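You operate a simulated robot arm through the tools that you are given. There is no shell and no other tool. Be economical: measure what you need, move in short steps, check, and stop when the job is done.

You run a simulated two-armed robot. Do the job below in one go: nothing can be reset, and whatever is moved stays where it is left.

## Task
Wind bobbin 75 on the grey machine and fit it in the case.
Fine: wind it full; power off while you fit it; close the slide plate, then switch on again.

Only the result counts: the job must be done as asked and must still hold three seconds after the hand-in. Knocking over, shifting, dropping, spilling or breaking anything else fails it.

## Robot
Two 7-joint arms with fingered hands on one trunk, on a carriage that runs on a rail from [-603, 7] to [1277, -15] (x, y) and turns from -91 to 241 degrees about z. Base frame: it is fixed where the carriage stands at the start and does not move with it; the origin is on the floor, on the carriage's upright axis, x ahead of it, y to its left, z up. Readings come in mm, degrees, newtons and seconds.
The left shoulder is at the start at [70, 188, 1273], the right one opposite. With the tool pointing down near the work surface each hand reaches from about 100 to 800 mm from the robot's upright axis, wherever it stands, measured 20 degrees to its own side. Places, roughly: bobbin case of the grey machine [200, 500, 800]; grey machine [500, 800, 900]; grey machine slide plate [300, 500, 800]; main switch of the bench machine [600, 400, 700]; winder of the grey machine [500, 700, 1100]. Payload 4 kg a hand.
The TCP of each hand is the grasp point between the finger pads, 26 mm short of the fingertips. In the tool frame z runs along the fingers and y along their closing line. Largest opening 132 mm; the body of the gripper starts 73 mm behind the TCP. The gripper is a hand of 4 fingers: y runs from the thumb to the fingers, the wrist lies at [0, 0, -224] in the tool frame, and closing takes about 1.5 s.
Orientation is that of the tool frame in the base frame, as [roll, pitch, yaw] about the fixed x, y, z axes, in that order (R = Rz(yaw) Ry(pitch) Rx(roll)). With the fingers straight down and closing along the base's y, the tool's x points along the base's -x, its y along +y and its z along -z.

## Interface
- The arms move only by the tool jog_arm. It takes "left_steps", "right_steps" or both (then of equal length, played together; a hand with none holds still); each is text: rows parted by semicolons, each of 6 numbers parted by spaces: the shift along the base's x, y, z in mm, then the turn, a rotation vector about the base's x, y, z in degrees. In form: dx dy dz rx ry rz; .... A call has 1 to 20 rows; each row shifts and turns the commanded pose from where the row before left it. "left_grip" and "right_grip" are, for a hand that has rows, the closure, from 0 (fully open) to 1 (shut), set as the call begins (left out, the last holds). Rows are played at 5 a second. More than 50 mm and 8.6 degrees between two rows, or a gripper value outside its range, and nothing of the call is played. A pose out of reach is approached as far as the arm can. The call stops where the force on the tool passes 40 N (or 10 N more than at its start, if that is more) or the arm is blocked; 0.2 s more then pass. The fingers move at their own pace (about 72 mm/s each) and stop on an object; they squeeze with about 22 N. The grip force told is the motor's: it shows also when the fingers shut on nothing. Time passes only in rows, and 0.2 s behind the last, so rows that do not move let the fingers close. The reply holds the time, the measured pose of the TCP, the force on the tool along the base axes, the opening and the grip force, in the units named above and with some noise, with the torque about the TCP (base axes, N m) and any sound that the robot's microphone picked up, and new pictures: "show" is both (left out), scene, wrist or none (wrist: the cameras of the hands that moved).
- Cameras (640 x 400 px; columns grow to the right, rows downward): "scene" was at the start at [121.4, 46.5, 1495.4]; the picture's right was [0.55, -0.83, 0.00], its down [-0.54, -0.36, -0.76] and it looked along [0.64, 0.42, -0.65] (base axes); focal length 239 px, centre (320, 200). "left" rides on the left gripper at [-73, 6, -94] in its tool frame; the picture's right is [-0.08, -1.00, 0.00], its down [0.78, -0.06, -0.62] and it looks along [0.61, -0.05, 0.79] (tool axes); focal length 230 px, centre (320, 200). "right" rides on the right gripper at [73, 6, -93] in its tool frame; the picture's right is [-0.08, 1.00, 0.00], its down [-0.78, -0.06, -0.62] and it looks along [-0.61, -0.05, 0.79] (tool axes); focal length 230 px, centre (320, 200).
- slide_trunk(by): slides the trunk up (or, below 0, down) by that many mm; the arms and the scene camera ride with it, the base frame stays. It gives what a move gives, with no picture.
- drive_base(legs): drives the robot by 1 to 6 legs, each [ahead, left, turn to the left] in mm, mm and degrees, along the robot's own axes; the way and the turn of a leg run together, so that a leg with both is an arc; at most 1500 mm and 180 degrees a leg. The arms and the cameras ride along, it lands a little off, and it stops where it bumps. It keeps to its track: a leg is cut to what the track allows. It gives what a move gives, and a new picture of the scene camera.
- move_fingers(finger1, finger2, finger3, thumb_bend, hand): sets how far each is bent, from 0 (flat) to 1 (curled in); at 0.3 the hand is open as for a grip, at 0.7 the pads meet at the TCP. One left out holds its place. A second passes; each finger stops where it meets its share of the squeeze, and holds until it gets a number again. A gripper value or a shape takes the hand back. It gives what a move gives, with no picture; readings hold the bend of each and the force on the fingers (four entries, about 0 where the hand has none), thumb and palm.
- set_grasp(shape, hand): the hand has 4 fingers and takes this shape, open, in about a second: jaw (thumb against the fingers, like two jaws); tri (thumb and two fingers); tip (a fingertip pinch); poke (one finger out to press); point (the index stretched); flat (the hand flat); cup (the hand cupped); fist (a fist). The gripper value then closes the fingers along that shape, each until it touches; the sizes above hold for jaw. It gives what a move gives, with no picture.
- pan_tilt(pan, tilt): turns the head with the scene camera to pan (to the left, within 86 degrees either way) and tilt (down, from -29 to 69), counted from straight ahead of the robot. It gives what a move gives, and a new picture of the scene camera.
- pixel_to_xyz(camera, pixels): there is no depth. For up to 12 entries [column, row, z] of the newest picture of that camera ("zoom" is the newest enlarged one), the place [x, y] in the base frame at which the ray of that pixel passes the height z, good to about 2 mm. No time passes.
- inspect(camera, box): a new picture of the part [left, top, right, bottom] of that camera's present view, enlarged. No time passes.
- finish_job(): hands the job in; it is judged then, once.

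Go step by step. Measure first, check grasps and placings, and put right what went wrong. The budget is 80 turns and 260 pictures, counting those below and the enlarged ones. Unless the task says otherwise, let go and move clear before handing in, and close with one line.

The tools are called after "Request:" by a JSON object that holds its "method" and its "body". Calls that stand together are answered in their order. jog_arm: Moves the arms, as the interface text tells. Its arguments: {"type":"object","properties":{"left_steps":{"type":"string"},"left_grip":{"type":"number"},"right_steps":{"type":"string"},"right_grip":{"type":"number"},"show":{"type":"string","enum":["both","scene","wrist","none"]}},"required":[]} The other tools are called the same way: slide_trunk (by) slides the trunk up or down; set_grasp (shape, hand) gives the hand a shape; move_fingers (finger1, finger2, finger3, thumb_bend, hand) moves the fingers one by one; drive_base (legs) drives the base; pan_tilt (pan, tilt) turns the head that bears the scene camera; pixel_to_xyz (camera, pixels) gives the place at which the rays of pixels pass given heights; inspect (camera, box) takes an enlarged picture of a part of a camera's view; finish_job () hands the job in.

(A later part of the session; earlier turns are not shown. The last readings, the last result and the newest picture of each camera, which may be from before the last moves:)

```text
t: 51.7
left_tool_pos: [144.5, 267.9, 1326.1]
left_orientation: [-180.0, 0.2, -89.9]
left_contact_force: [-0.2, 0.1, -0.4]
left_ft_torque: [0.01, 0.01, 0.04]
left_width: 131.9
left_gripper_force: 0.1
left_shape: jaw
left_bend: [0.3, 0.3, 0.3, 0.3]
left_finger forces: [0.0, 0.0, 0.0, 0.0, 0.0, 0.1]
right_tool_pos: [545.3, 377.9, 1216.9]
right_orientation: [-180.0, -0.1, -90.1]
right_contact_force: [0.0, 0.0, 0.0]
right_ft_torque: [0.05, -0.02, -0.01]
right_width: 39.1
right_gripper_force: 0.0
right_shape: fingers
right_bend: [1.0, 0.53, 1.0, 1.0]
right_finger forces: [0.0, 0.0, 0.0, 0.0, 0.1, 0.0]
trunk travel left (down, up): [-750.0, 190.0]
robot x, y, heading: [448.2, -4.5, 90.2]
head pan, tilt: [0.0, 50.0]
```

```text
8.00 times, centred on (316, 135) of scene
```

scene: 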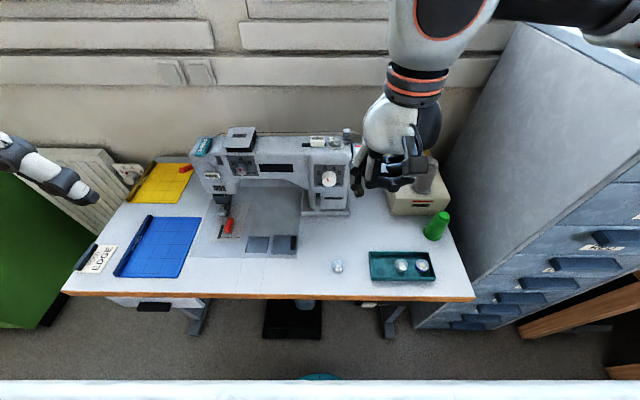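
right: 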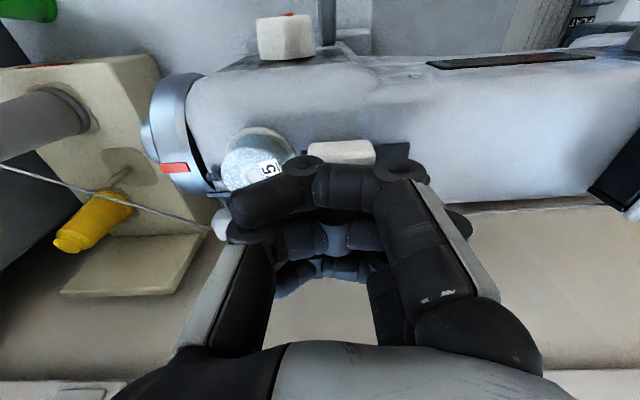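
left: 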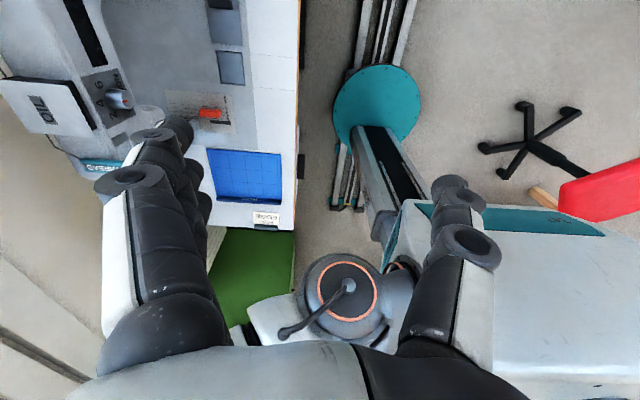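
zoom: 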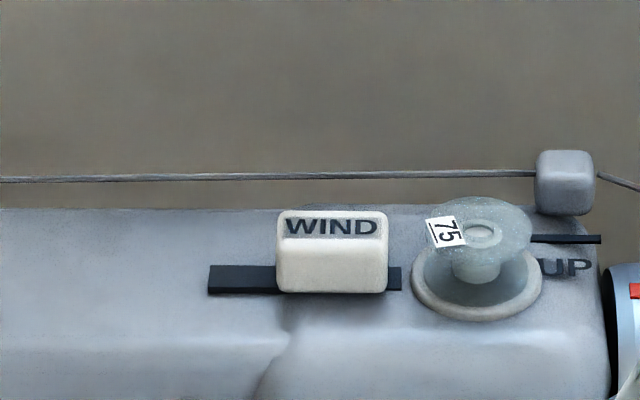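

WIND stays engaged. Lower the trunk to view the switch from a flatter angle.

Request:
{"method": "slide_trunk", "body": {"by": -320}}

Request:
{"method": "pan_tilt", "body": {"pan": -28, "tilt": 52}}

```text
t: 54.9
left_tool_pos: [144.7, 271.3, 1004.3]
left_orientation: [-180.0, 0.1, -89.9]
left_contact_force: [0.2, -0.2, -0.1]
left_ft_torque: [-0.01, 0.0, -0.02]
left_width: 132.0
left_gripper_force: 0.0
left_shape: jaw
left_bend: [0.3, 0.3, 0.3, 0.3]
left_finger forces: [0.0, 0.0, 0.0, 0.1, 0.0, 0.0]
right_tool_pos: [544.3, 380.6, 897.2]
right_orientation: [-179.9, -0.1, -90.1]
right_contact_force: [0.2, 0.5, 0.6]
right_ft_torque: [0.01, -0.01, -0.02]
right_width: 39.5
right_gripper_force: 0.0
right_shape: fingers
right_bend: [1.0, 0.53, 1.0, 1.0]
right_finger forces: [0.0, 0.1, 0.0, 0.0, 0.1, 0.0]
trunk travel left (down, up): [-430.0, 510.0]
robot x, y, heading: [447.6, -4.2, 90.1]
head pan, tilt: [0.0, 50.0]
```

```text
t: 55.8
left_tool_pos: [144.4, 271.4, 1004.9]
left_orientation: [-179.9, 0.0, -89.8]
left_contact_force: [-0.1, -0.8, -0.4]
left_ft_torque: [0.0, -0.02, -0.01]
left_width: 131.8
left_gripper_force: 0.0
left_shape: jaw
left_bend: [0.3, 0.3, 0.3, 0.3]
left_finger forces: [0.1, 0.0, 0.1, 0.0, 0.0, 0.0]
right_tool_pos: [544.4, 379.9, 896.7]
right_orientation: [-179.8, 0.0, -90.1]
right_contact_force: [0.3, -1.3, -0.6]
right_ft_torque: [0.01, -0.01, -0.03]
right_width: 39.3
right_gripper_force: 0.1
right_shape: fingers
right_bend: [1.0, 0.53, 1.0, 1.0]
right_finger forces: [0.0, 0.0, 0.0, 0.1, 0.1, 0.0]
trunk travel left (down, up): [-430.0, 510.0]
robot x, y, heading: [446.7, -6.9, 90.2]
head pan, tilt: [-28.0, 52.0]
```

scene: 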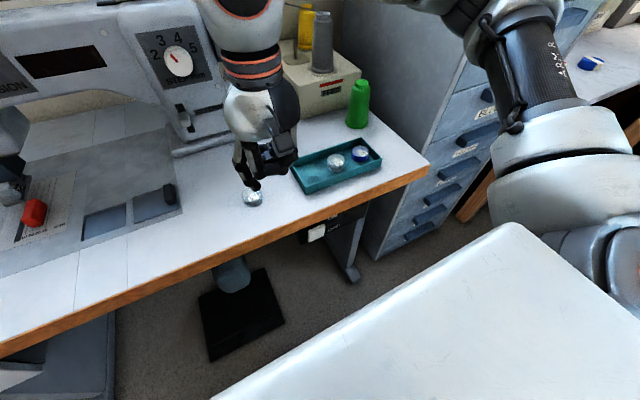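

Request:
{"method": "inspect", "body": {"camera": "scene", "box": [285, 205, 365, 255]}}

Request:
{"method": "pixel_to_xyz", "body": {"camera": "scene", "pixels": [[317, 233, 700], [317, 233, 720], [317, 233, 740], [252, 197, 790], [429, 166, 780], [336, 230, 720]]}}

```text
8.00 times, centred on (325, 230) of scene
```

zoom: 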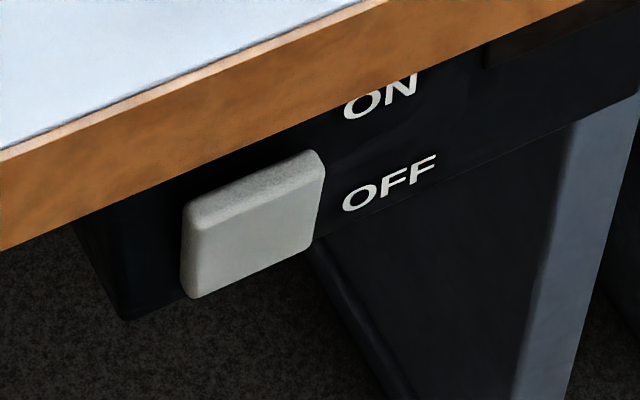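

```text
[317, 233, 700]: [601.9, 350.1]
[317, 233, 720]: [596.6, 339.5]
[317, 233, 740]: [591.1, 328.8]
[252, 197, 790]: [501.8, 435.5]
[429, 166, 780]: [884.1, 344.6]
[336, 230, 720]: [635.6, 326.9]
```

The switch slides vertically: ON above, OFF below, and the knob is beside OFF – power is off. I'll push it up from below with one outer finger; raise the trunk for elbow room and set one outer finger out.

Request:
{"method": "slide_trunk", "body": {"by": 320}}

Request:
{"method": "move_fingers", "body": {"hand": "right", "finger1": 0.3, "finger2": 1, "finger3": 1, "thumb_bend": 1}}

Request:
{"method": "jog_arm", "body": {"right_steps": "10 5 -45 0 0 0;10 5 -45 0 0 0;10 5 -45 0 0 0;10 0 -45 0 0 0;10 0 -45 0 0 0;10 0 -45 0 0 0;10 0 -45 0 0 0", "show": "both"}}

```text
t: 59.0
left_tool_pos: [144.9, 270.1, 1324.3]
left_orientation: [-179.9, -0.1, -89.8]
left_contact_force: [-0.9, -1.0, -0.5]
left_ft_torque: [0.06, 0.04, 0.01]
left_width: 132.0
left_gripper_force: 0.0
left_shape: jaw
left_bend: [0.3, 0.3, 0.3, 0.3]
left_finger forces: [0.1, 0.0, 0.1, 0.0, 0.0, 0.0]
right_tool_pos: [543.9, 379.8, 1216.5]
right_orientation: [-180.0, -0.1, -90.1]
right_contact_force: [-0.1, 0.0, -0.2]
right_ft_torque: [0.01, -0.02, -0.02]
right_width: 39.4
right_gripper_force: 0.1
right_shape: fingers
right_bend: [1.0, 0.53, 1.0, 1.0]
right_finger forces: [0.0, 0.0, 0.1, 0.0, 0.0, 0.1]
trunk travel left (down, up): [-750.0, 190.0]
robot x, y, heading: [446.2, -10.0, 90.2]
head pan, tilt: [-28.0, 52.0]
```

```text
t: 60.0
left_tool_pos: [144.2, 270.0, 1325.2]
left_orientation: [180.0, 0.1, -89.6]
left_contact_force: [0.1, 1.0, -0.5]
left_ft_torque: [-0.05, -0.03, -0.01]
left_width: 131.9
left_gripper_force: 0.1
left_shape: jaw
left_bend: [0.3, 0.3, 0.3, 0.3]
left_finger forces: [0.1, 0.0, 0.0, 0.1, 0.0, 0.0]
right_tool_pos: [545.2, 380.3, 1216.5]
right_orientation: [-179.9, -0.1, -90.1]
right_contact_force: [0.5, -0.5, -0.6]
right_ft_torque: [-0.02, -0.01, -0.01]
right_width: 55.7
right_gripper_force: 0.1
right_shape: fingers
right_bend: [0.3, 0.94, 1.0, 1.0]
right_finger forces: [0.1, 0.1, 0.1, 0.0, 0.1, 0.1]
trunk travel left (down, up): [-750.0, 190.0]
robot x, y, heading: [445.9, -5.5, 90.4]
head pan, tilt: [-28.0, 52.0]
```

```text
t: 61.6
left_tool_pos: [145.6, 271.5, 1324.9]
left_orientation: [179.9, -0.1, -89.8]
left_contact_force: [-0.7, -0.2, 0.0]
left_ft_torque: [-0.03, 0.02, 0.01]
left_width: 131.7
left_gripper_force: 0.1
left_shape: jaw
left_bend: [0.3, 0.3, 0.3, 0.3]
left_finger forces: [0.0, 0.0, 0.1, 0.0, 0.1, 0.0]
right_tool_pos: [615.9, 396.4, 901.6]
right_orientation: [180.0, -0.1, -90.0]
right_contact_force: [-0.2, 0.1, 0.0]
right_ft_torque: [0.03, 0.03, 0.0]
right_width: 55.6
right_gripper_force: 0.0
right_shape: fingers
right_bend: [0.3, 0.94, 1.0, 1.0]
right_finger forces: [0.0, 0.1, 0.0, 0.0, 0.0, 0.0]
trunk travel left (down, up): [-750.0, 190.0]
robot x, y, heading: [449.6, -2.3, 90.2]
head pan, tilt: [-28.0, 52.0]
```

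scene: 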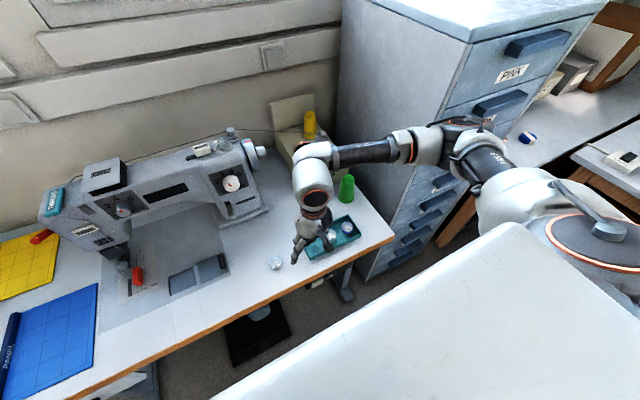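
right: 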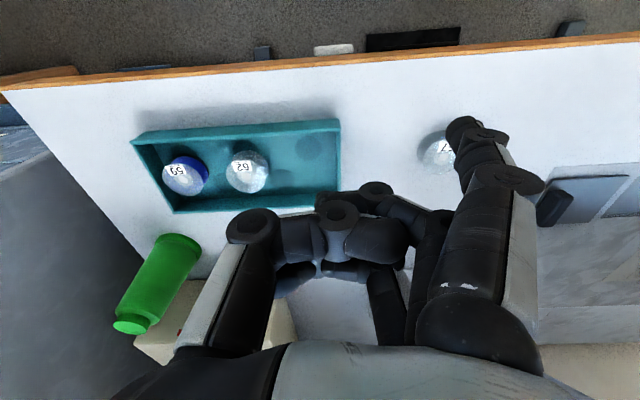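

Finger 1 is on the camera side; I need finger 3 (the far side). Swap, then go in front of the table edge and tilt forward.

Request:
{"method": "move_fingers", "body": {"hand": "right", "finger1": 1, "finger2": 1, "finger3": 0.3}}

Request:
{"method": "jog_arm", "body": {"right_steps": "10 -10 -20 0 0 0;10 -10 -20 0 0 0;10 -25 0 0 0 0;10 -25 0 0 0 0;10 -30 -2 0 0 0", "show": "scene"}}

```text
t: 62.6
left_tool_pos: [144.4, 269.8, 1323.7]
left_orientation: [-180.0, 0.0, -89.8]
left_contact_force: [-0.2, 0.2, 0.7]
left_ft_torque: [-0.01, -0.02, 0.01]
left_width: 131.8
left_gripper_force: 0.0
left_shape: jaw
left_bend: [0.3, 0.3, 0.3, 0.3]
left_finger forces: [0.0, 0.0, 0.0, 0.0, 0.0, 0.1]
right_tool_pos: [616.2, 395.6, 902.1]
right_orientation: [-179.9, -0.1, -90.0]
right_contact_force: [0.5, 0.6, -0.5]
right_ft_torque: [0.02, 0.01, -0.02]
right_width: 38.5
right_gripper_force: 0.0
right_shape: fingers
right_bend: [1.0, 0.94, 0.3, 1.0]
right_finger forces: [0.1, 0.1, 0.0, 0.0, 0.0, 0.0]
trunk travel left (down, up): [-750.0, 190.0]
robot x, y, heading: [445.3, -6.0, 90.2]
head pan, tilt: [-28.0, 52.0]
```

```text
t: 63.8
left_tool_pos: [146.3, 270.0, 1324.3]
left_orientation: [180.0, 0.0, -89.8]
left_contact_force: [0.1, 0.8, 0.2]
left_ft_torque: [0.01, 0.0, -0.02]
left_width: 131.7
left_gripper_force: 0.1
left_shape: jaw
left_bend: [0.3, 0.3, 0.3, 0.3]
left_finger forces: [0.0, 0.0, 0.0, 0.0, 0.1, 0.1]
right_tool_pos: [665.0, 294.2, 860.6]
right_orientation: [-179.9, 0.0, -90.1]
right_contact_force: [0.2, -0.3, -0.4]
right_ft_torque: [0.01, 0.03, 0.02]
right_width: 38.3
right_gripper_force: 0.0
right_shape: fingers
right_bend: [1.0, 0.94, 0.3, 1.0]
right_finger forces: [0.1, 0.0, 0.0, 0.0, 0.1, 0.1]
trunk travel left (down, up): [-750.0, 190.0]
robot x, y, heading: [447.1, -3.4, 90.1]
head pan, tilt: [-28.0, 52.0]
```

scene: 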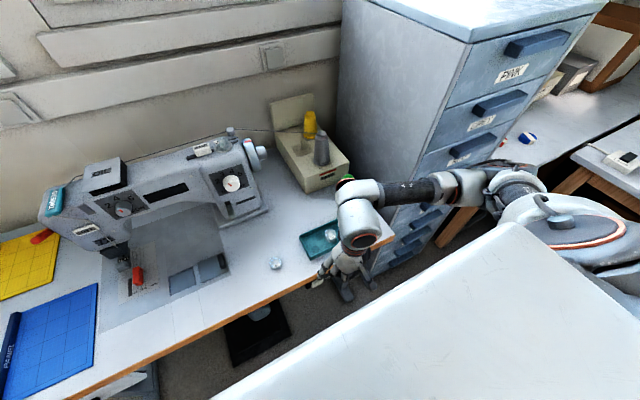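

Now straight down in front of the edge, then tilt 40° forward below the knob.

Request:
{"method": "jog_arm", "body": {"right_steps": "0 -3 -38 0 0 0;0 -3 -38 0 0 0;0 0 -38 0 0 0;0 0 -38 0 0 0;0 0 -36 8 0 0;0 0 0 8 0 0;0 0 0 8 0 0;0 0 0 8 0 0;0 0 0 8 0 0", "show": "both"}}

Request:
{"method": "inspect", "body": {"camera": "scene", "box": [270, 220, 430, 320]}}

```text
t: 65.8
left_tool_pos: [143.6, 271.1, 1324.2]
left_orientation: [-179.9, 0.0, -89.9]
left_contact_force: [0.1, -0.7, -0.8]
left_ft_torque: [-0.05, 0.0, 0.0]
left_width: 131.8
left_gripper_force: 0.1
left_shape: jaw
left_bend: [0.3, 0.3, 0.3, 0.3]
left_finger forces: [0.1, 0.0, 0.0, 0.2, 0.1, 0.0]
right_tool_pos: [650.8, 324.1, 690.7]
right_orientation: [179.2, 19.8, -89.4]
right_contact_force: [-4.2, -15.3, -3.6]
right_ft_torque: [0.11, -0.29, 1.19]
right_width: 38.6
right_gripper_force: 6.7
right_shape: fingers
right_bend: [1.0, 0.94, 0.25, 1.0]
right_finger forces: [0.0, 0.0, 14.0, 0.0, 0.1, 0.0]
right hand out of reach, approached as far as the arm can: row 6, 7, 8, 9
trunk travel left (down, up): [-750.0, 190.0]
robot x, y, heading: [450.2, -1.7, 90.4]
head pan, tilt: [-28.0, 52.0]
```

scene: 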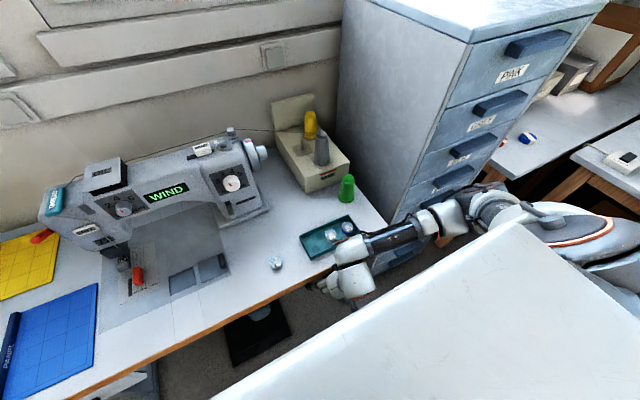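
right: 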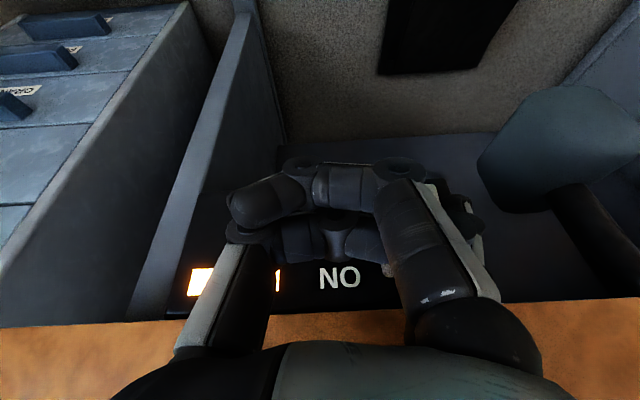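

```text
4.00 times, centred on (350, 270) of scene
```

zoom: 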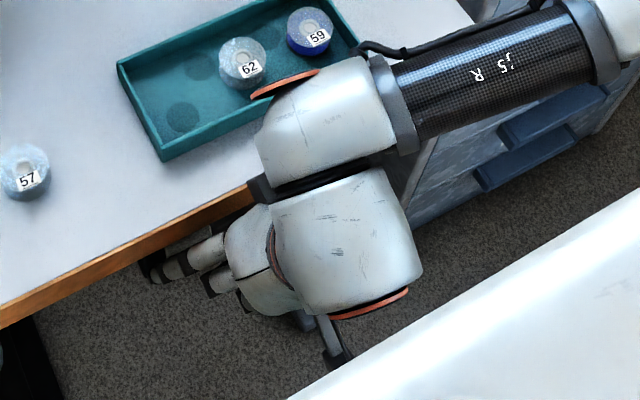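

Fortunate: the finger slid the knob up – the display now shows a green WIND and the lamp is lit. I'll back off straight in −y and let it wind.

Request:
{"method": "jog_arm", "body": {"right_steps": "2 -10 0 0 0 0;4 -12 0 -5 0 0;4 -10 0 -5 0 0;0 0 0 -5 0 0;0 0 0 -5 0 0;0 0 0 0 0 0;0 0 0 0 0 0;0 0 0 0 0 0;0 0 0 0 0 0;0 0 0 0 0 0", "show": "both"}}

Request:
{"method": "inspect", "body": {"camera": "scene", "box": [130, 120, 290, 220]}}

```text
t: 68.0
left_tool_pos: [143.4, 269.5, 1324.4]
left_orientation: [-179.9, 0.1, -89.8]
left_contact_force: [0.6, 0.2, 1.5]
left_ft_torque: [-0.01, 0.0, 0.03]
left_width: 131.7
left_gripper_force: 0.0
left_shape: jaw
left_bend: [0.3, 0.3, 0.3, 0.3]
left_finger forces: [0.0, 0.0, 0.0, 0.0, 0.0, 0.1]
right_tool_pos: [661.6, 295.2, 690.6]
right_orientation: [179.2, -0.1, -89.7]
right_contact_force: [0.7, -0.1, 0.6]
right_ft_torque: [-0.01, -0.01, -0.01]
right_width: 38.5
right_gripper_force: 0.1
right_shape: fingers
right_bend: [1.0, 0.94, 0.3, 1.0]
right_finger forces: [0.1, 0.0, 0.1, 0.0, 0.0, 0.0]
trunk travel left (down, up): [-750.0, 190.0]
robot x, y, heading: [445.5, -5.2, 90.5]
head pan, tilt: [-28.0, 52.0]
```

scene: 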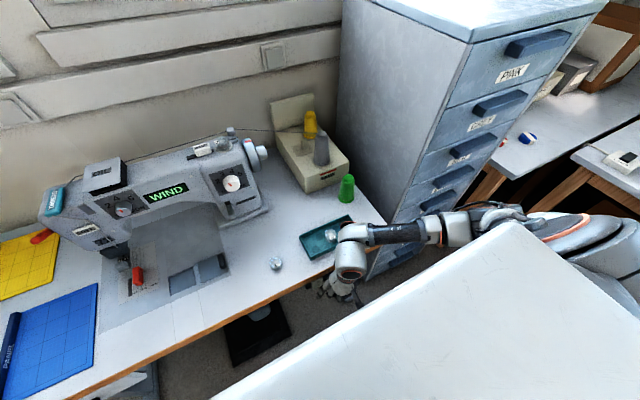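
right: 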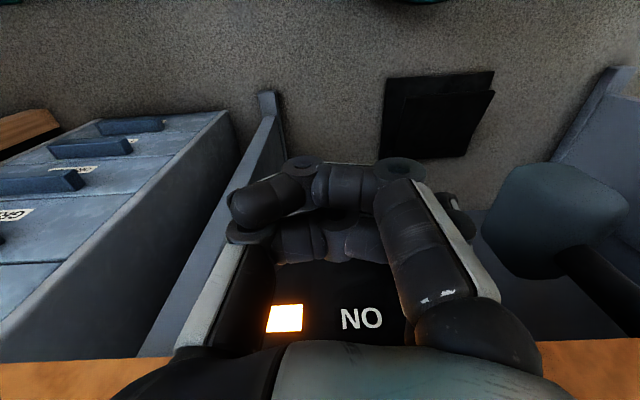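

```text
4.00 times, centred on (210, 170) of scene
```

zoom: 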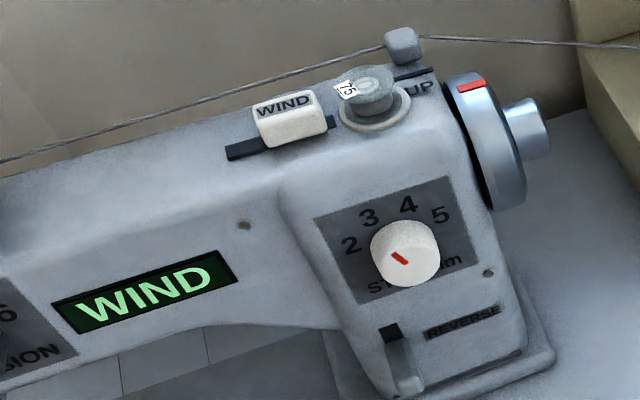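

Powered with WIND shown, but the bobbin isn't turning – the foot pedal (black plate on the floor) probably drives the motor. Let me measure the pedal.

Request:
{"method": "inspect", "body": {"camera": "scene", "box": [200, 290, 328, 370]}}

Request:
{"method": "inspect", "body": {"camera": "right", "box": [360, 50, 640, 225]}}

Request:
{"method": "pixel_to_xyz", "body": {"camera": "scene", "pixels": [[258, 335, 0], [258, 335, 80], [291, 337, 0], [237, 367, 0], [225, 327, 0]]}}

Request:
{"method": "pixel_to_xyz", "body": {"camera": "right", "pixels": [[435, 115, 0], [435, 115, 80], [389, 78, 0], [495, 71, 0], [380, 157, 0], [490, 94, 50]]}}

```text
5.00 times, centred on (264, 330) of scene
```

zoom: 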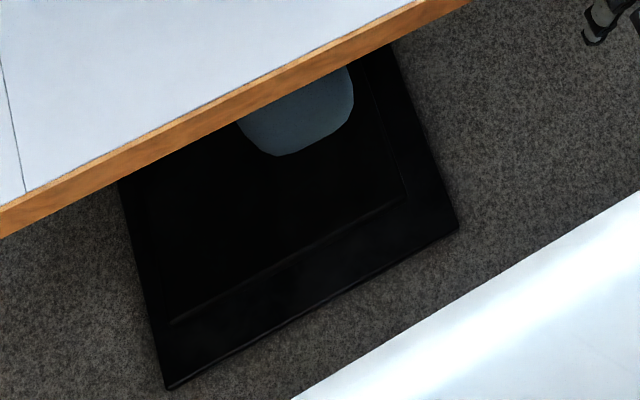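

```text
2.29 times, centred on (500, 138) of right
```

zoom: 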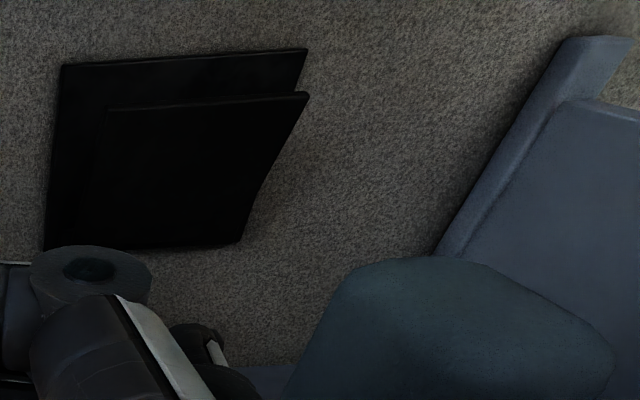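

```text
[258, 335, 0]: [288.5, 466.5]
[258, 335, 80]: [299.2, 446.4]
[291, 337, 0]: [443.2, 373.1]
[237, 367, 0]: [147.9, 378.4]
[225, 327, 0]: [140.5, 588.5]
```

```text
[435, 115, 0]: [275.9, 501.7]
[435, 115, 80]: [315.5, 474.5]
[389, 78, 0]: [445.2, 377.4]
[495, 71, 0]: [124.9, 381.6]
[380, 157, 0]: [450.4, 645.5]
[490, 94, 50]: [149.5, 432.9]
```

Request:
{"method": "pixel_to_xyz", "body": {"camera": "scene", "pixels": [[258, 341.6, 0], [258, 341.6, 50], [258, 341.6, 100], [281, 329, 50], [234, 354.5, 50], [259, 312, 500], [259, 312, 600]]}}

Request:
{"method": "pixel_to_xyz", "body": {"camera": "right", "pixels": [[450.6, 95.6, 0], [450.6, 95.6, 50], [450.6, 95.6, 100], [550, 150, 500], [550, 150, 600]]}}

Request:
{"method": "pan_tilt", "body": {"pan": 0, "tilt": 65}}

```text
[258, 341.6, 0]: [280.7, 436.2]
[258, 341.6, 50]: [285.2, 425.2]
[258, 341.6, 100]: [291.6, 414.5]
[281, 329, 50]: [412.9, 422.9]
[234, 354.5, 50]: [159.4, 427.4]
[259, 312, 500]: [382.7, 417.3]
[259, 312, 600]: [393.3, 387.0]
```

```text
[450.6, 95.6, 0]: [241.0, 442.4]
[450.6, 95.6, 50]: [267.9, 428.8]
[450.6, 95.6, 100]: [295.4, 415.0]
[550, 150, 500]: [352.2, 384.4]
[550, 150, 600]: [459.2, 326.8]
```

```text
t: 68.9
left_tool_pos: [144.4, 270.4, 1323.5]
left_orientation: [180.0, 0.1, -89.8]
left_contact_force: [0.2, 0.3, 0.2]
left_ft_torque: [0.03, 0.0, 0.03]
left_width: 131.7
left_gripper_force: 0.1
left_shape: jaw
left_bend: [0.3, 0.3, 0.3, 0.3]
left_finger forces: [0.0, 0.0, 0.0, 0.1, 0.1, 0.0]
right_tool_pos: [662.7, 296.3, 690.4]
right_orientation: [179.1, 0.0, -89.7]
right_contact_force: [0.8, 0.1, -1.0]
right_ft_torque: [-0.04, 0.0, 0.01]
right_width: 38.3
right_gripper_force: 0.1
right_shape: fingers
right_bend: [1.0, 0.94, 0.3, 1.0]
right_finger forces: [0.0, 0.0, 0.1, 0.0, 0.0, 0.0]
trunk travel left (down, up): [-750.0, 190.0]
robot x, y, heading: [447.0, -4.2, 90.4]
head pan, tilt: [0.0, 65.0]
```

scene: 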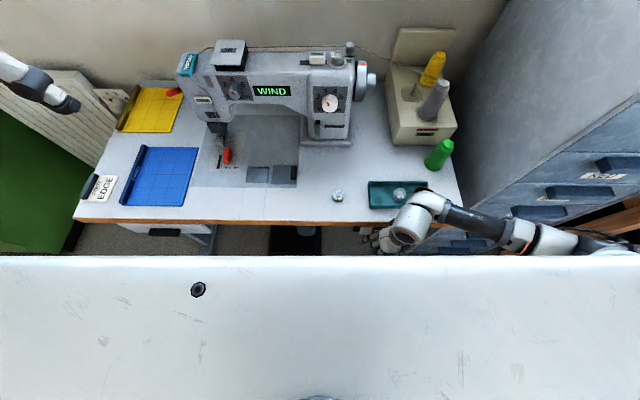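

The pedal plate's raised front edge is at about y 417, z 85, x 160–413; the knee lever hangs at x≈385, z≈520. I'll check table legs and left-side clearances before choosing the arm.

Request:
{"method": "pixel_to_xyz", "body": {"camera": "scene", "pixels": [[205, 232, 300], [205, 232, 600], [213, 250, 0], [215, 250, 300], [60, 250, 300], [25, 150, 900]]}}

Request:
{"method": "inspect", "body": {"camera": "scene", "box": [60, 190, 380, 260]}}

Request:
{"method": "inspect", "body": {"camera": "left", "box": [0, 0, 640, 400]}}

```text
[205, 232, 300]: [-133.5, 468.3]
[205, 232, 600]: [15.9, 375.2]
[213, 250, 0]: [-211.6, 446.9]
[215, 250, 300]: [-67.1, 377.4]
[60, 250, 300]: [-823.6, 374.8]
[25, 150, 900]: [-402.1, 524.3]
```

```text
2.00 times, centred on (220, 225) of scene
```

zoom: 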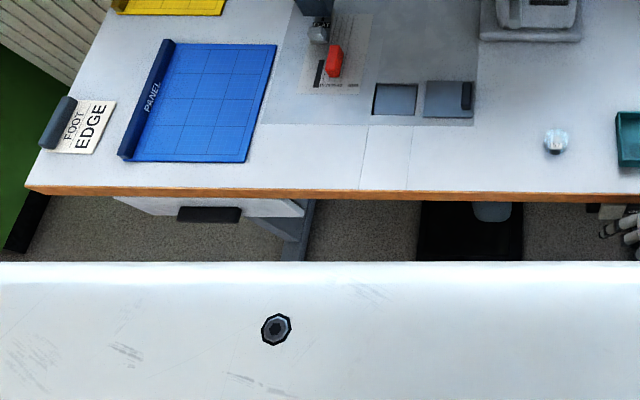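

```text
1.00 times, centred on (320, 200) of left (not enlarged: the box is as wide or as high as the picture)
```

zoom: 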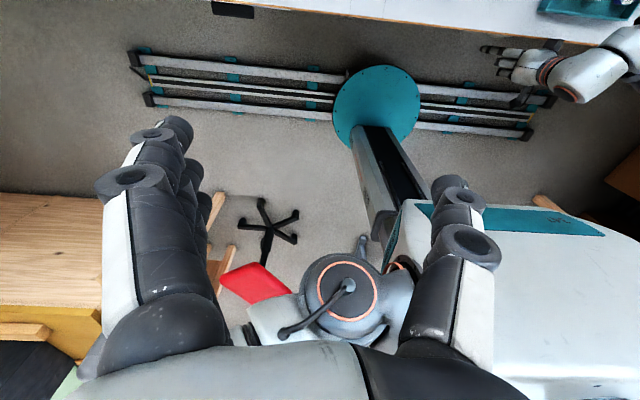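

Legs are clear of the left arm's route. I'll use the left fist for the pedal: bring it out over the table, down, then in front of the edge – while raising the right hand.

Request:
{"method": "set_grasp", "body": {"hand": "left", "shape": "fist"}}

Request:
{"method": "jog_arm", "body": {"left_steps": "23 24 -22 0 0 0;23 24 -22 0 0 0;23 24 -22 0 0 0;23 24 -22 0 0 0;23 24 -22 0 0 0;3 2 -45 0 0 0;3 1 -45 0 0 0;3 1 -45 0 0 0;3 1 -45 0 0 0;3 1 -45 0 0 0;3 0 -45 0 0 0;0 0 -42 0 0 0", "right_steps": "0 0 14 0 0 0;0 0 14 0 0 0;0 0 14 0 0 0;0 0 14 0 0 0;0 0 14 0 0 0;0 0 14 0 0 0;0 0 14 0 0 0;0 0 14 0 0 0;0 0 14 0 0 0;0 0 14 0 0 0;0 0 14 0 0 0;0 0 14 0 0 0", "show": "scene"}}

```text
t: 69.8
left_tool_pos: [145.0, 270.3, 1323.0]
left_orientation: [-180.0, 0.0, -89.8]
left_contact_force: [0.9, 0.2, 0.5]
left_ft_torque: [0.01, -0.01, 0.0]
left_width: 0.0
left_gripper_force: 0.1
left_shape: fist
left_bend: [1.0, 1.0, 0.99, 0.54]
left_finger forces: [0.0, 0.0, 0.1, 0.1, 0.0, 0.0]
right_tool_pos: [661.9, 295.5, 691.5]
right_orientation: [179.1, 0.0, -89.6]
right_contact_force: [0.6, -0.3, 0.7]
right_ft_torque: [0.02, -0.03, 0.02]
right_width: 38.1
right_gripper_force: 0.1
right_shape: fingers
right_bend: [1.0, 0.94, 0.3, 1.0]
right_finger forces: [0.1, 0.0, 0.0, 0.0, 0.0, 0.0]
trunk travel left (down, up): [-750.0, 190.0]
robot x, y, heading: [448.3, -4.4, 90.1]
head pan, tilt: [0.0, 65.0]
```

```text
t: 72.4
left_tool_pos: [242.0, 393.9, 930.9]
left_orientation: [-179.8, 0.1, -89.8]
left_contact_force: [0.1, -0.1, -0.5]
left_ft_torque: [0.0, -0.02, 0.02]
left_width: 0.0
left_gripper_force: 0.1
left_shape: fist
left_bend: [1.0, 1.0, 0.98, 0.54]
left_finger forces: [0.0, 0.0, 0.0, 0.0, 0.0, 0.0]
left hand out of reach, approached as far as the arm can: row 11, 12
right_tool_pos: [661.7, 294.1, 858.8]
right_orientation: [179.2, -0.2, -89.6]
right_contact_force: [-0.6, -0.3, -1.0]
right_ft_torque: [0.0, 0.03, -0.04]
right_width: 38.2
right_gripper_force: 0.1
right_shape: fingers
right_bend: [1.0, 0.94, 0.3, 1.0]
right_finger forces: [0.0, 0.1, 0.0, 0.0, 0.0, 0.1]
trunk travel left (down, up): [-750.0, 190.0]
robot x, y, heading: [451.3, -5.3, 90.5]
head pan, tilt: [0.0, 65.0]
```

scene: 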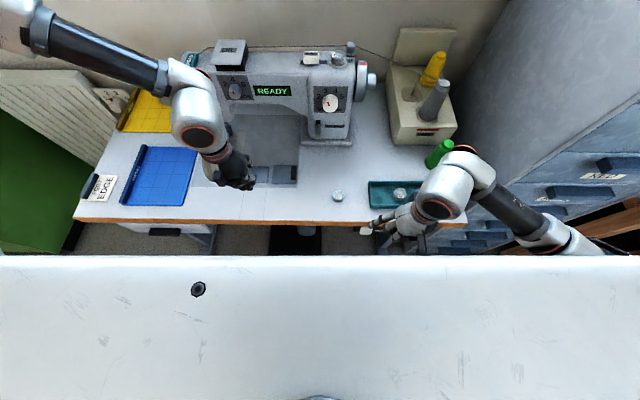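

The display now reads READY and the WIND knob seems to have gone back – the winding may have completed on its own. Zoom to check.

Request:
{"method": "inspect", "body": {"camera": "scene", "box": [296, 30, 376, 80]}}

Request:
{"method": "inspect", "body": {"camera": "scene", "box": [220, 70, 380, 170]}}

```text
8.00 times, centred on (336, 55) of scene
```

zoom: 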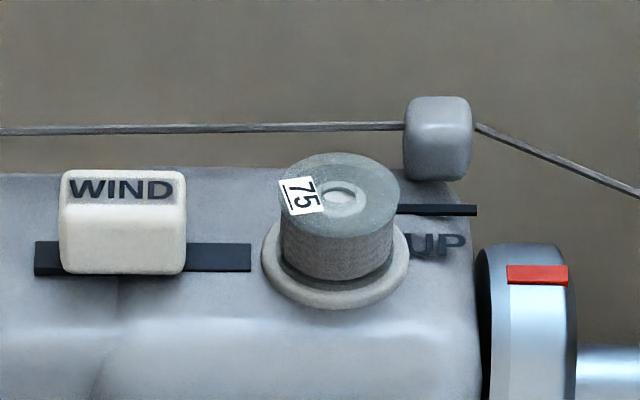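

```text
4.00 times, centred on (300, 120) of scene
```

zoom: 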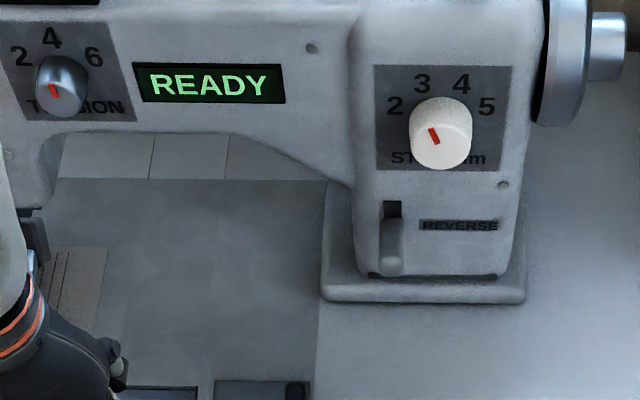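

Bobbin 75 is wound full and WIND disengaged by itself. Next: power off. Let me see the switch state up close with the right camera.

Request:
{"method": "inspect", "body": {"camera": "right", "box": [240, 60, 560, 260]}}

Request:
{"method": "inspect", "body": {"camera": "scene", "box": [340, 205, 404, 245]}}

```text
2.00 times, centred on (400, 160) of right
```

zoom: 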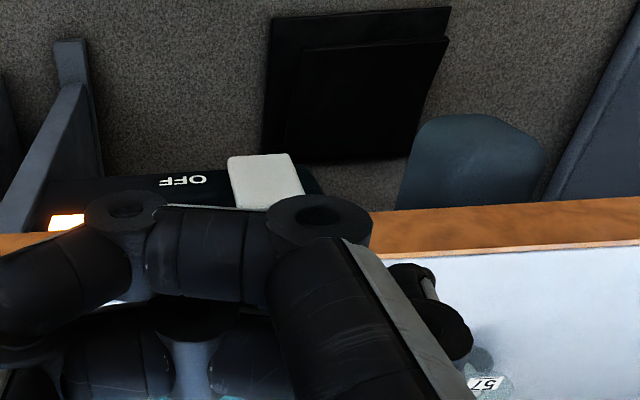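

```text
10.00 times, centred on (372, 225) of scene
```

zoom: 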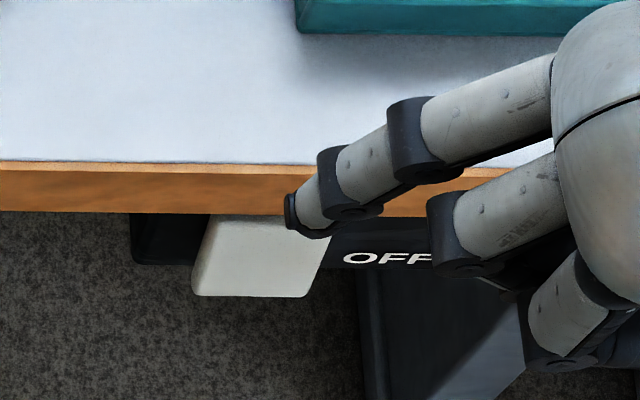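

Request:
{"method": "pixel_to_xyz", "body": {"camera": "scene", "pixels": [[365, 234.5, 680], [365, 234.5, 700], [365, 234.5, 720], [365, 234.5, 740], [366, 226.8, 720], [366, 226.8, 740], [372, 219, 750], [372, 219, 780]]}}

Request:
{"method": "pixel_to_xyz", "body": {"camera": "right", "pixels": [[371, 136.8, 680], [371, 136.8, 700], [371, 136.8, 720], [371, 136.8, 740], [374, 163.5, 720], [374, 163.5, 740]]}}

```text
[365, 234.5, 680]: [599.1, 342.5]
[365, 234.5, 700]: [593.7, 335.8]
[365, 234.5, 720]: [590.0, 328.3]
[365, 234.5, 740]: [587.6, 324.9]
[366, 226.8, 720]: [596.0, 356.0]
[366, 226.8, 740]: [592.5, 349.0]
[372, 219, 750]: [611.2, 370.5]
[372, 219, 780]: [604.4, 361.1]
```

```text
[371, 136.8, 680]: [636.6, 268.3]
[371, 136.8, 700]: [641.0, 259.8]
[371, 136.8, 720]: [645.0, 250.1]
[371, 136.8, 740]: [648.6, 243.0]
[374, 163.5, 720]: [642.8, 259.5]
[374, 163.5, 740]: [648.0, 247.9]
```

The knob is a flap: ON now means it sticks out toward the robot (outer edge y≈328, z≈715). I'll push it down from above with the outstretched finger 3 in front of the edge.

Request:
{"method": "jog_arm", "body": {"right_steps": "-8 8 0 0 0 0;0 9 0 0 0 0;0 0 -35 0 0 0;0 0 -35 0 0 0;0 0 -20 0 0 0;0 0 -10 0 0 0;0 0 -10 0 0 0;0 0 -10 0 0 0;0 0 -10 0 0 0;0 0 -10 0 0 0", "show": "wrist"}}

Request:
{"method": "inspect", "body": {"camera": "scene", "box": [220, 70, 420, 250]}}

```text
t: 74.6
left_tool_pos: [242.8, 393.6, 932.0]
left_orientation: [-179.8, 0.0, -89.8]
left_contact_force: [-0.8, 0.3, -0.9]
left_ft_torque: [0.02, 0.01, -0.04]
left_width: 0.1
left_gripper_force: 0.0
left_shape: fist
left_bend: [0.99, 1.0, 0.98, 0.54]
left_finger forces: [0.0, 0.0, 0.0, 0.0, 0.0, 0.0]
right_tool_pos: [655.6, 312.4, 719.0]
right_orientation: [179.1, -0.2, -89.7]
right_contact_force: [-0.4, 0.3, 0.0]
right_ft_torque: [0.0, 0.08, -0.01]
right_width: 38.4
right_gripper_force: 0.1
right_shape: fingers
right_bend: [1.0, 0.94, 0.3, 1.0]
right_finger forces: [0.0, 0.0, 0.1, 0.0, 0.0, 0.1]
trunk travel left (down, up): [-750.0, 190.0]
robot x, y, heading: [444.4, -5.1, 89.9]
head pan, tilt: [0.0, 65.0]
```

right: 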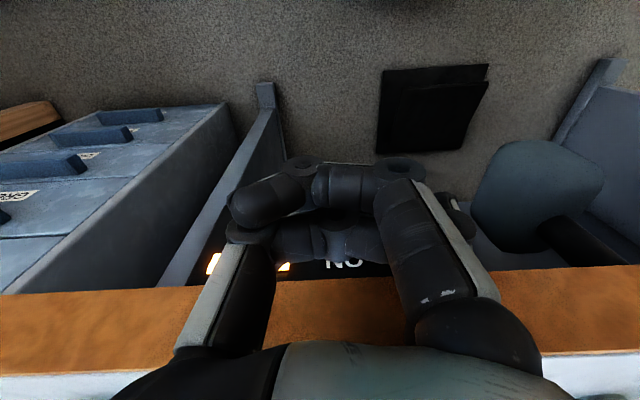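

```text
2.22 times, centred on (320, 160) of scene
```

zoom: 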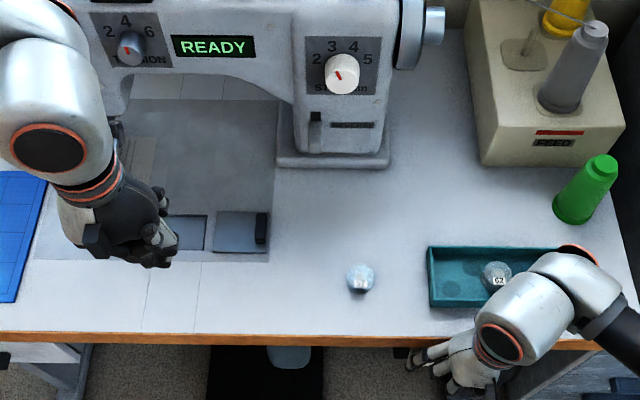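

Request:
{"method": "inspect", "body": {"camera": "scene", "box": [336, 205, 416, 255]}}

Request:
{"method": "inspect", "body": {"camera": "right", "box": [180, 160, 500, 360]}}

```text
8.00 times, centred on (376, 230) of scene
```

zoom: 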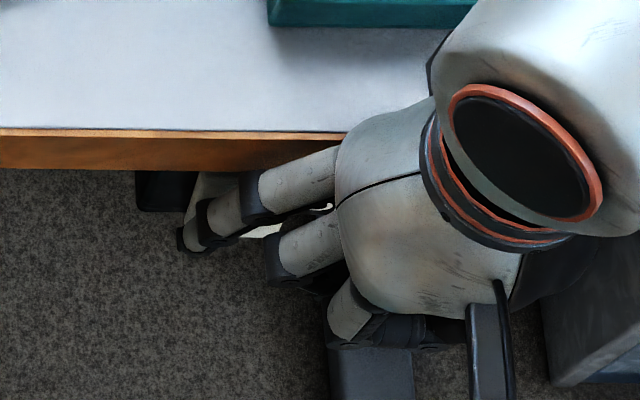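

```text
2.00 times, centred on (340, 260) of right
```

zoom: 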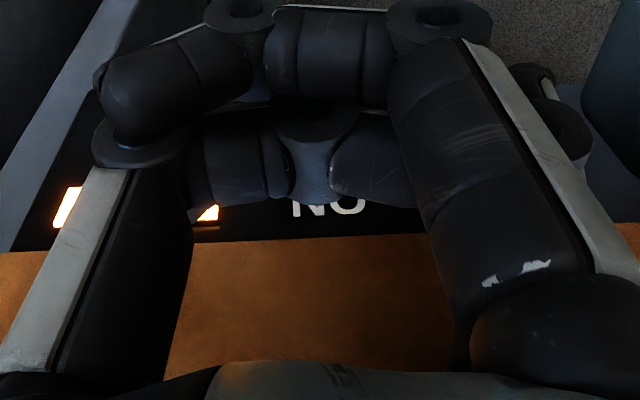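

The finger hangs in front of the flap at its lower end; READY still lit. Now press +y to rock its bottom inward.

Request:
{"method": "jog_arm", "body": {"right_steps": "3 3 -3 0 0 0;3 4 -3 2 0 0;0 4 0 2 0 0;0 4 0 2 0 0;0 3 0 2 0 0", "show": "none"}}

Request:
{"method": "inspect", "body": {"camera": "scene", "box": [220, 70, 420, 250]}}

```text
t: 75.7
left_tool_pos: [242.0, 394.4, 932.6]
left_orientation: [-179.9, 0.0, -89.8]
left_contact_force: [0.1, -0.9, -0.9]
left_ft_torque: [-0.03, -0.03, -0.01]
left_width: 0.3
left_gripper_force: 0.1
left_shape: fist
left_bend: [0.99, 1.0, 0.98, 0.54]
left_finger forces: [0.0, 0.0, 0.1, 0.0, 0.0, 0.0]
right_tool_pos: [659.4, 319.2, 709.6]
right_orientation: [179.2, 5.7, -89.1]
right_contact_force: [3.2, -17.1, 5.6]
right_ft_torque: [-0.06, 0.44, 1.32]
right_width: 38.3
right_gripper_force: 9.6
right_shape: fingers
right_bend: [1.0, 0.94, 0.3, 1.0]
right_finger forces: [0.0, 0.0, 18.7, 0.1, 0.1, 0.0]
trunk travel left (down, up): [-750.0, 190.0]
robot x, y, heading: [446.5, -6.8, 90.2]
head pan, tilt: [0.0, 65.0]
stopped in row 5 (right hand): the force on the tool passed its limit at 43 N (the readings are from after the stop); the commanded pose is now the measured one
```

```text
2.22 times, centred on (320, 160) of scene
```

zoom: 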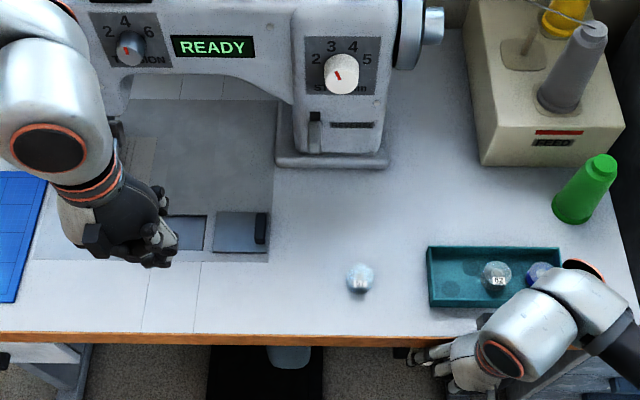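

Contact ≈17 N at about (582, ~335, 700). Holding that contact, drag downward.

Request:
{"method": "jog_arm", "body": {"right_steps": "2 -2 -5 0 0 0;2 0 -6 0 0 0;0 0 -6 0 0 0;0 0 -6 0 0 0;0 0 -6 0 0 0", "show": "none"}}

Request:
{"method": "inspect", "body": {"camera": "scene", "box": [220, 70, 420, 250]}}

Request:
{"method": "inspect", "body": {"camera": "scene", "box": [340, 210, 404, 250]}}

```text
t: 76.9
left_tool_pos: [242.5, 392.5, 933.3]
left_orientation: [-179.9, 0.1, -89.8]
left_contact_force: [-0.3, 0.5, -0.5]
left_ft_torque: [0.01, 0.03, 0.0]
left_width: 0.0
left_gripper_force: 0.0
left_shape: fist
left_bend: [0.99, 1.0, 0.98, 0.54]
left_finger forces: [0.0, 0.1, 0.0, 0.0, 0.1, 0.0]
right_tool_pos: [663.7, 319.4, 681.6]
right_orientation: [179.3, 6.0, -89.3]
right_contact_force: [-1.2, -8.9, 5.4]
right_ft_torque: [0.41, 0.4, 0.69]
right_width: 38.3
right_gripper_force: 4.9
right_shape: fingers
right_bend: [1.0, 0.94, 0.28, 1.0]
right_finger forces: [0.0, 0.0, 9.2, 0.0, 0.1, 0.0]
trunk travel left (down, up): [-750.0, 190.0]
robot x, y, heading: [447.6, -7.6, 90.1]
head pan, tilt: [0.0, 65.0]
```

```text
2.22 times, centred on (320, 160) of scene
```

zoom: 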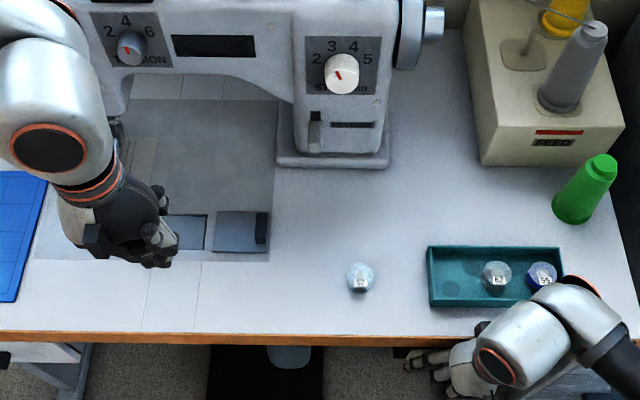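

```text
10.00 times, centred on (372, 230) of scene
```

zoom: 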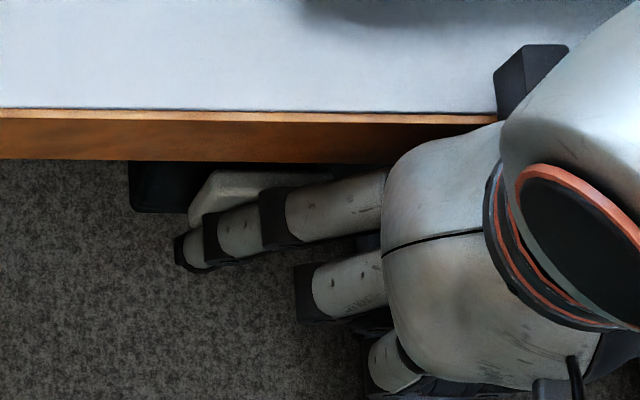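

The display is dark: power is off. Retract the right hand the way it came and bring the left arm back up out of the way.

Request:
{"method": "jog_arm", "body": {"right_steps": "0 -12 0 -3 0 0;0 -13 0 -3 0 0;0 0 45 0 0 0;0 0 45 0 0 0;0 0 45 0 0 0;0 0 45 0 0 0;-5 25 5 0 0 0;-10 25 5 0 0 0;-10 25 10 0 0 0;-10 20 25 0 0 0;-10 15 45 0 0 0;-10 15 45 0 0 0", "left_steps": "-3 0 40 0 0 0;-3 0 45 0 0 0;-3 0 45 0 0 0;-3 0 45 0 0 0;-3 0 45 0 0 0;-3 0 45 0 0 0;-3 0 30 0 0 0;-15 -24 22 0 0 0;-15 -24 22 0 0 0;-15 -24 22 0 0 0;-15 -24 22 0 0 0;-15 -24 10 0 0 0", "show": "scene"}}

Request:
{"method": "inspect", "body": {"camera": "scene", "box": [340, 205, 404, 245]}}

Request:
{"method": "inspect", "body": {"camera": "scene", "box": [210, 140, 338, 220]}}

```text
t: 79.5
left_tool_pos: [144.5, 272.9, 1325.2]
left_orientation: [-179.8, 0.1, -89.9]
left_contact_force: [0.0, -0.7, -0.3]
left_ft_torque: [0.04, 0.02, 0.01]
left_width: 0.2
left_gripper_force: 0.1
left_shape: fist
left_bend: [0.98, 1.0, 0.98, 0.54]
left_finger forces: [0.0, 0.0, 0.1, 0.1, 0.1, 0.1]
right_tool_pos: [607.9, 418.7, 997.1]
right_orientation: [179.4, -0.1, -89.3]
right_contact_force: [-0.6, 0.7, 1.0]
right_ft_torque: [0.01, 0.0, 0.0]
right_width: 38.3
right_gripper_force: 0.0
right_shape: fingers
right_bend: [1.0, 0.94, 0.3, 1.0]
right_finger forces: [0.0, 0.0, 0.1, 0.0, 0.0, 0.0]
trunk travel left (down, up): [-750.0, 190.0]
robot x, y, heading: [447.5, -4.2, 90.1]
head pan, tilt: [0.0, 65.0]
```

scene: 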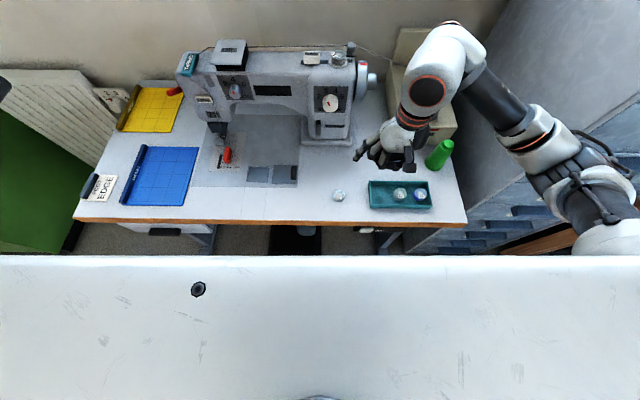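

```text
10.00 times, centred on (372, 225) of scene
```

zoom: 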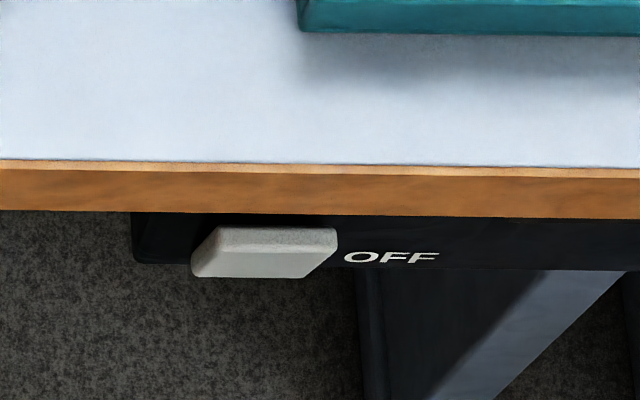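

```text
5.00 times, centred on (274, 180) of scene
```

zoom: 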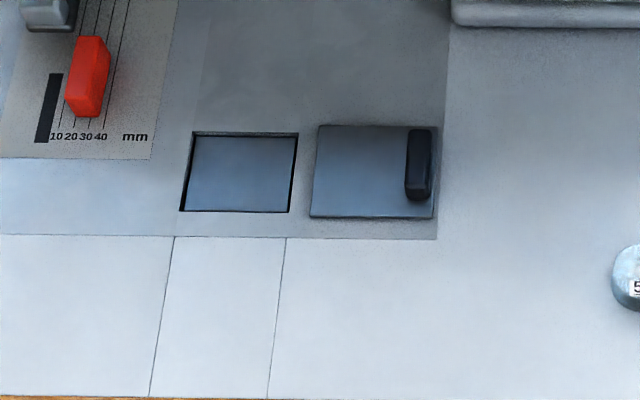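

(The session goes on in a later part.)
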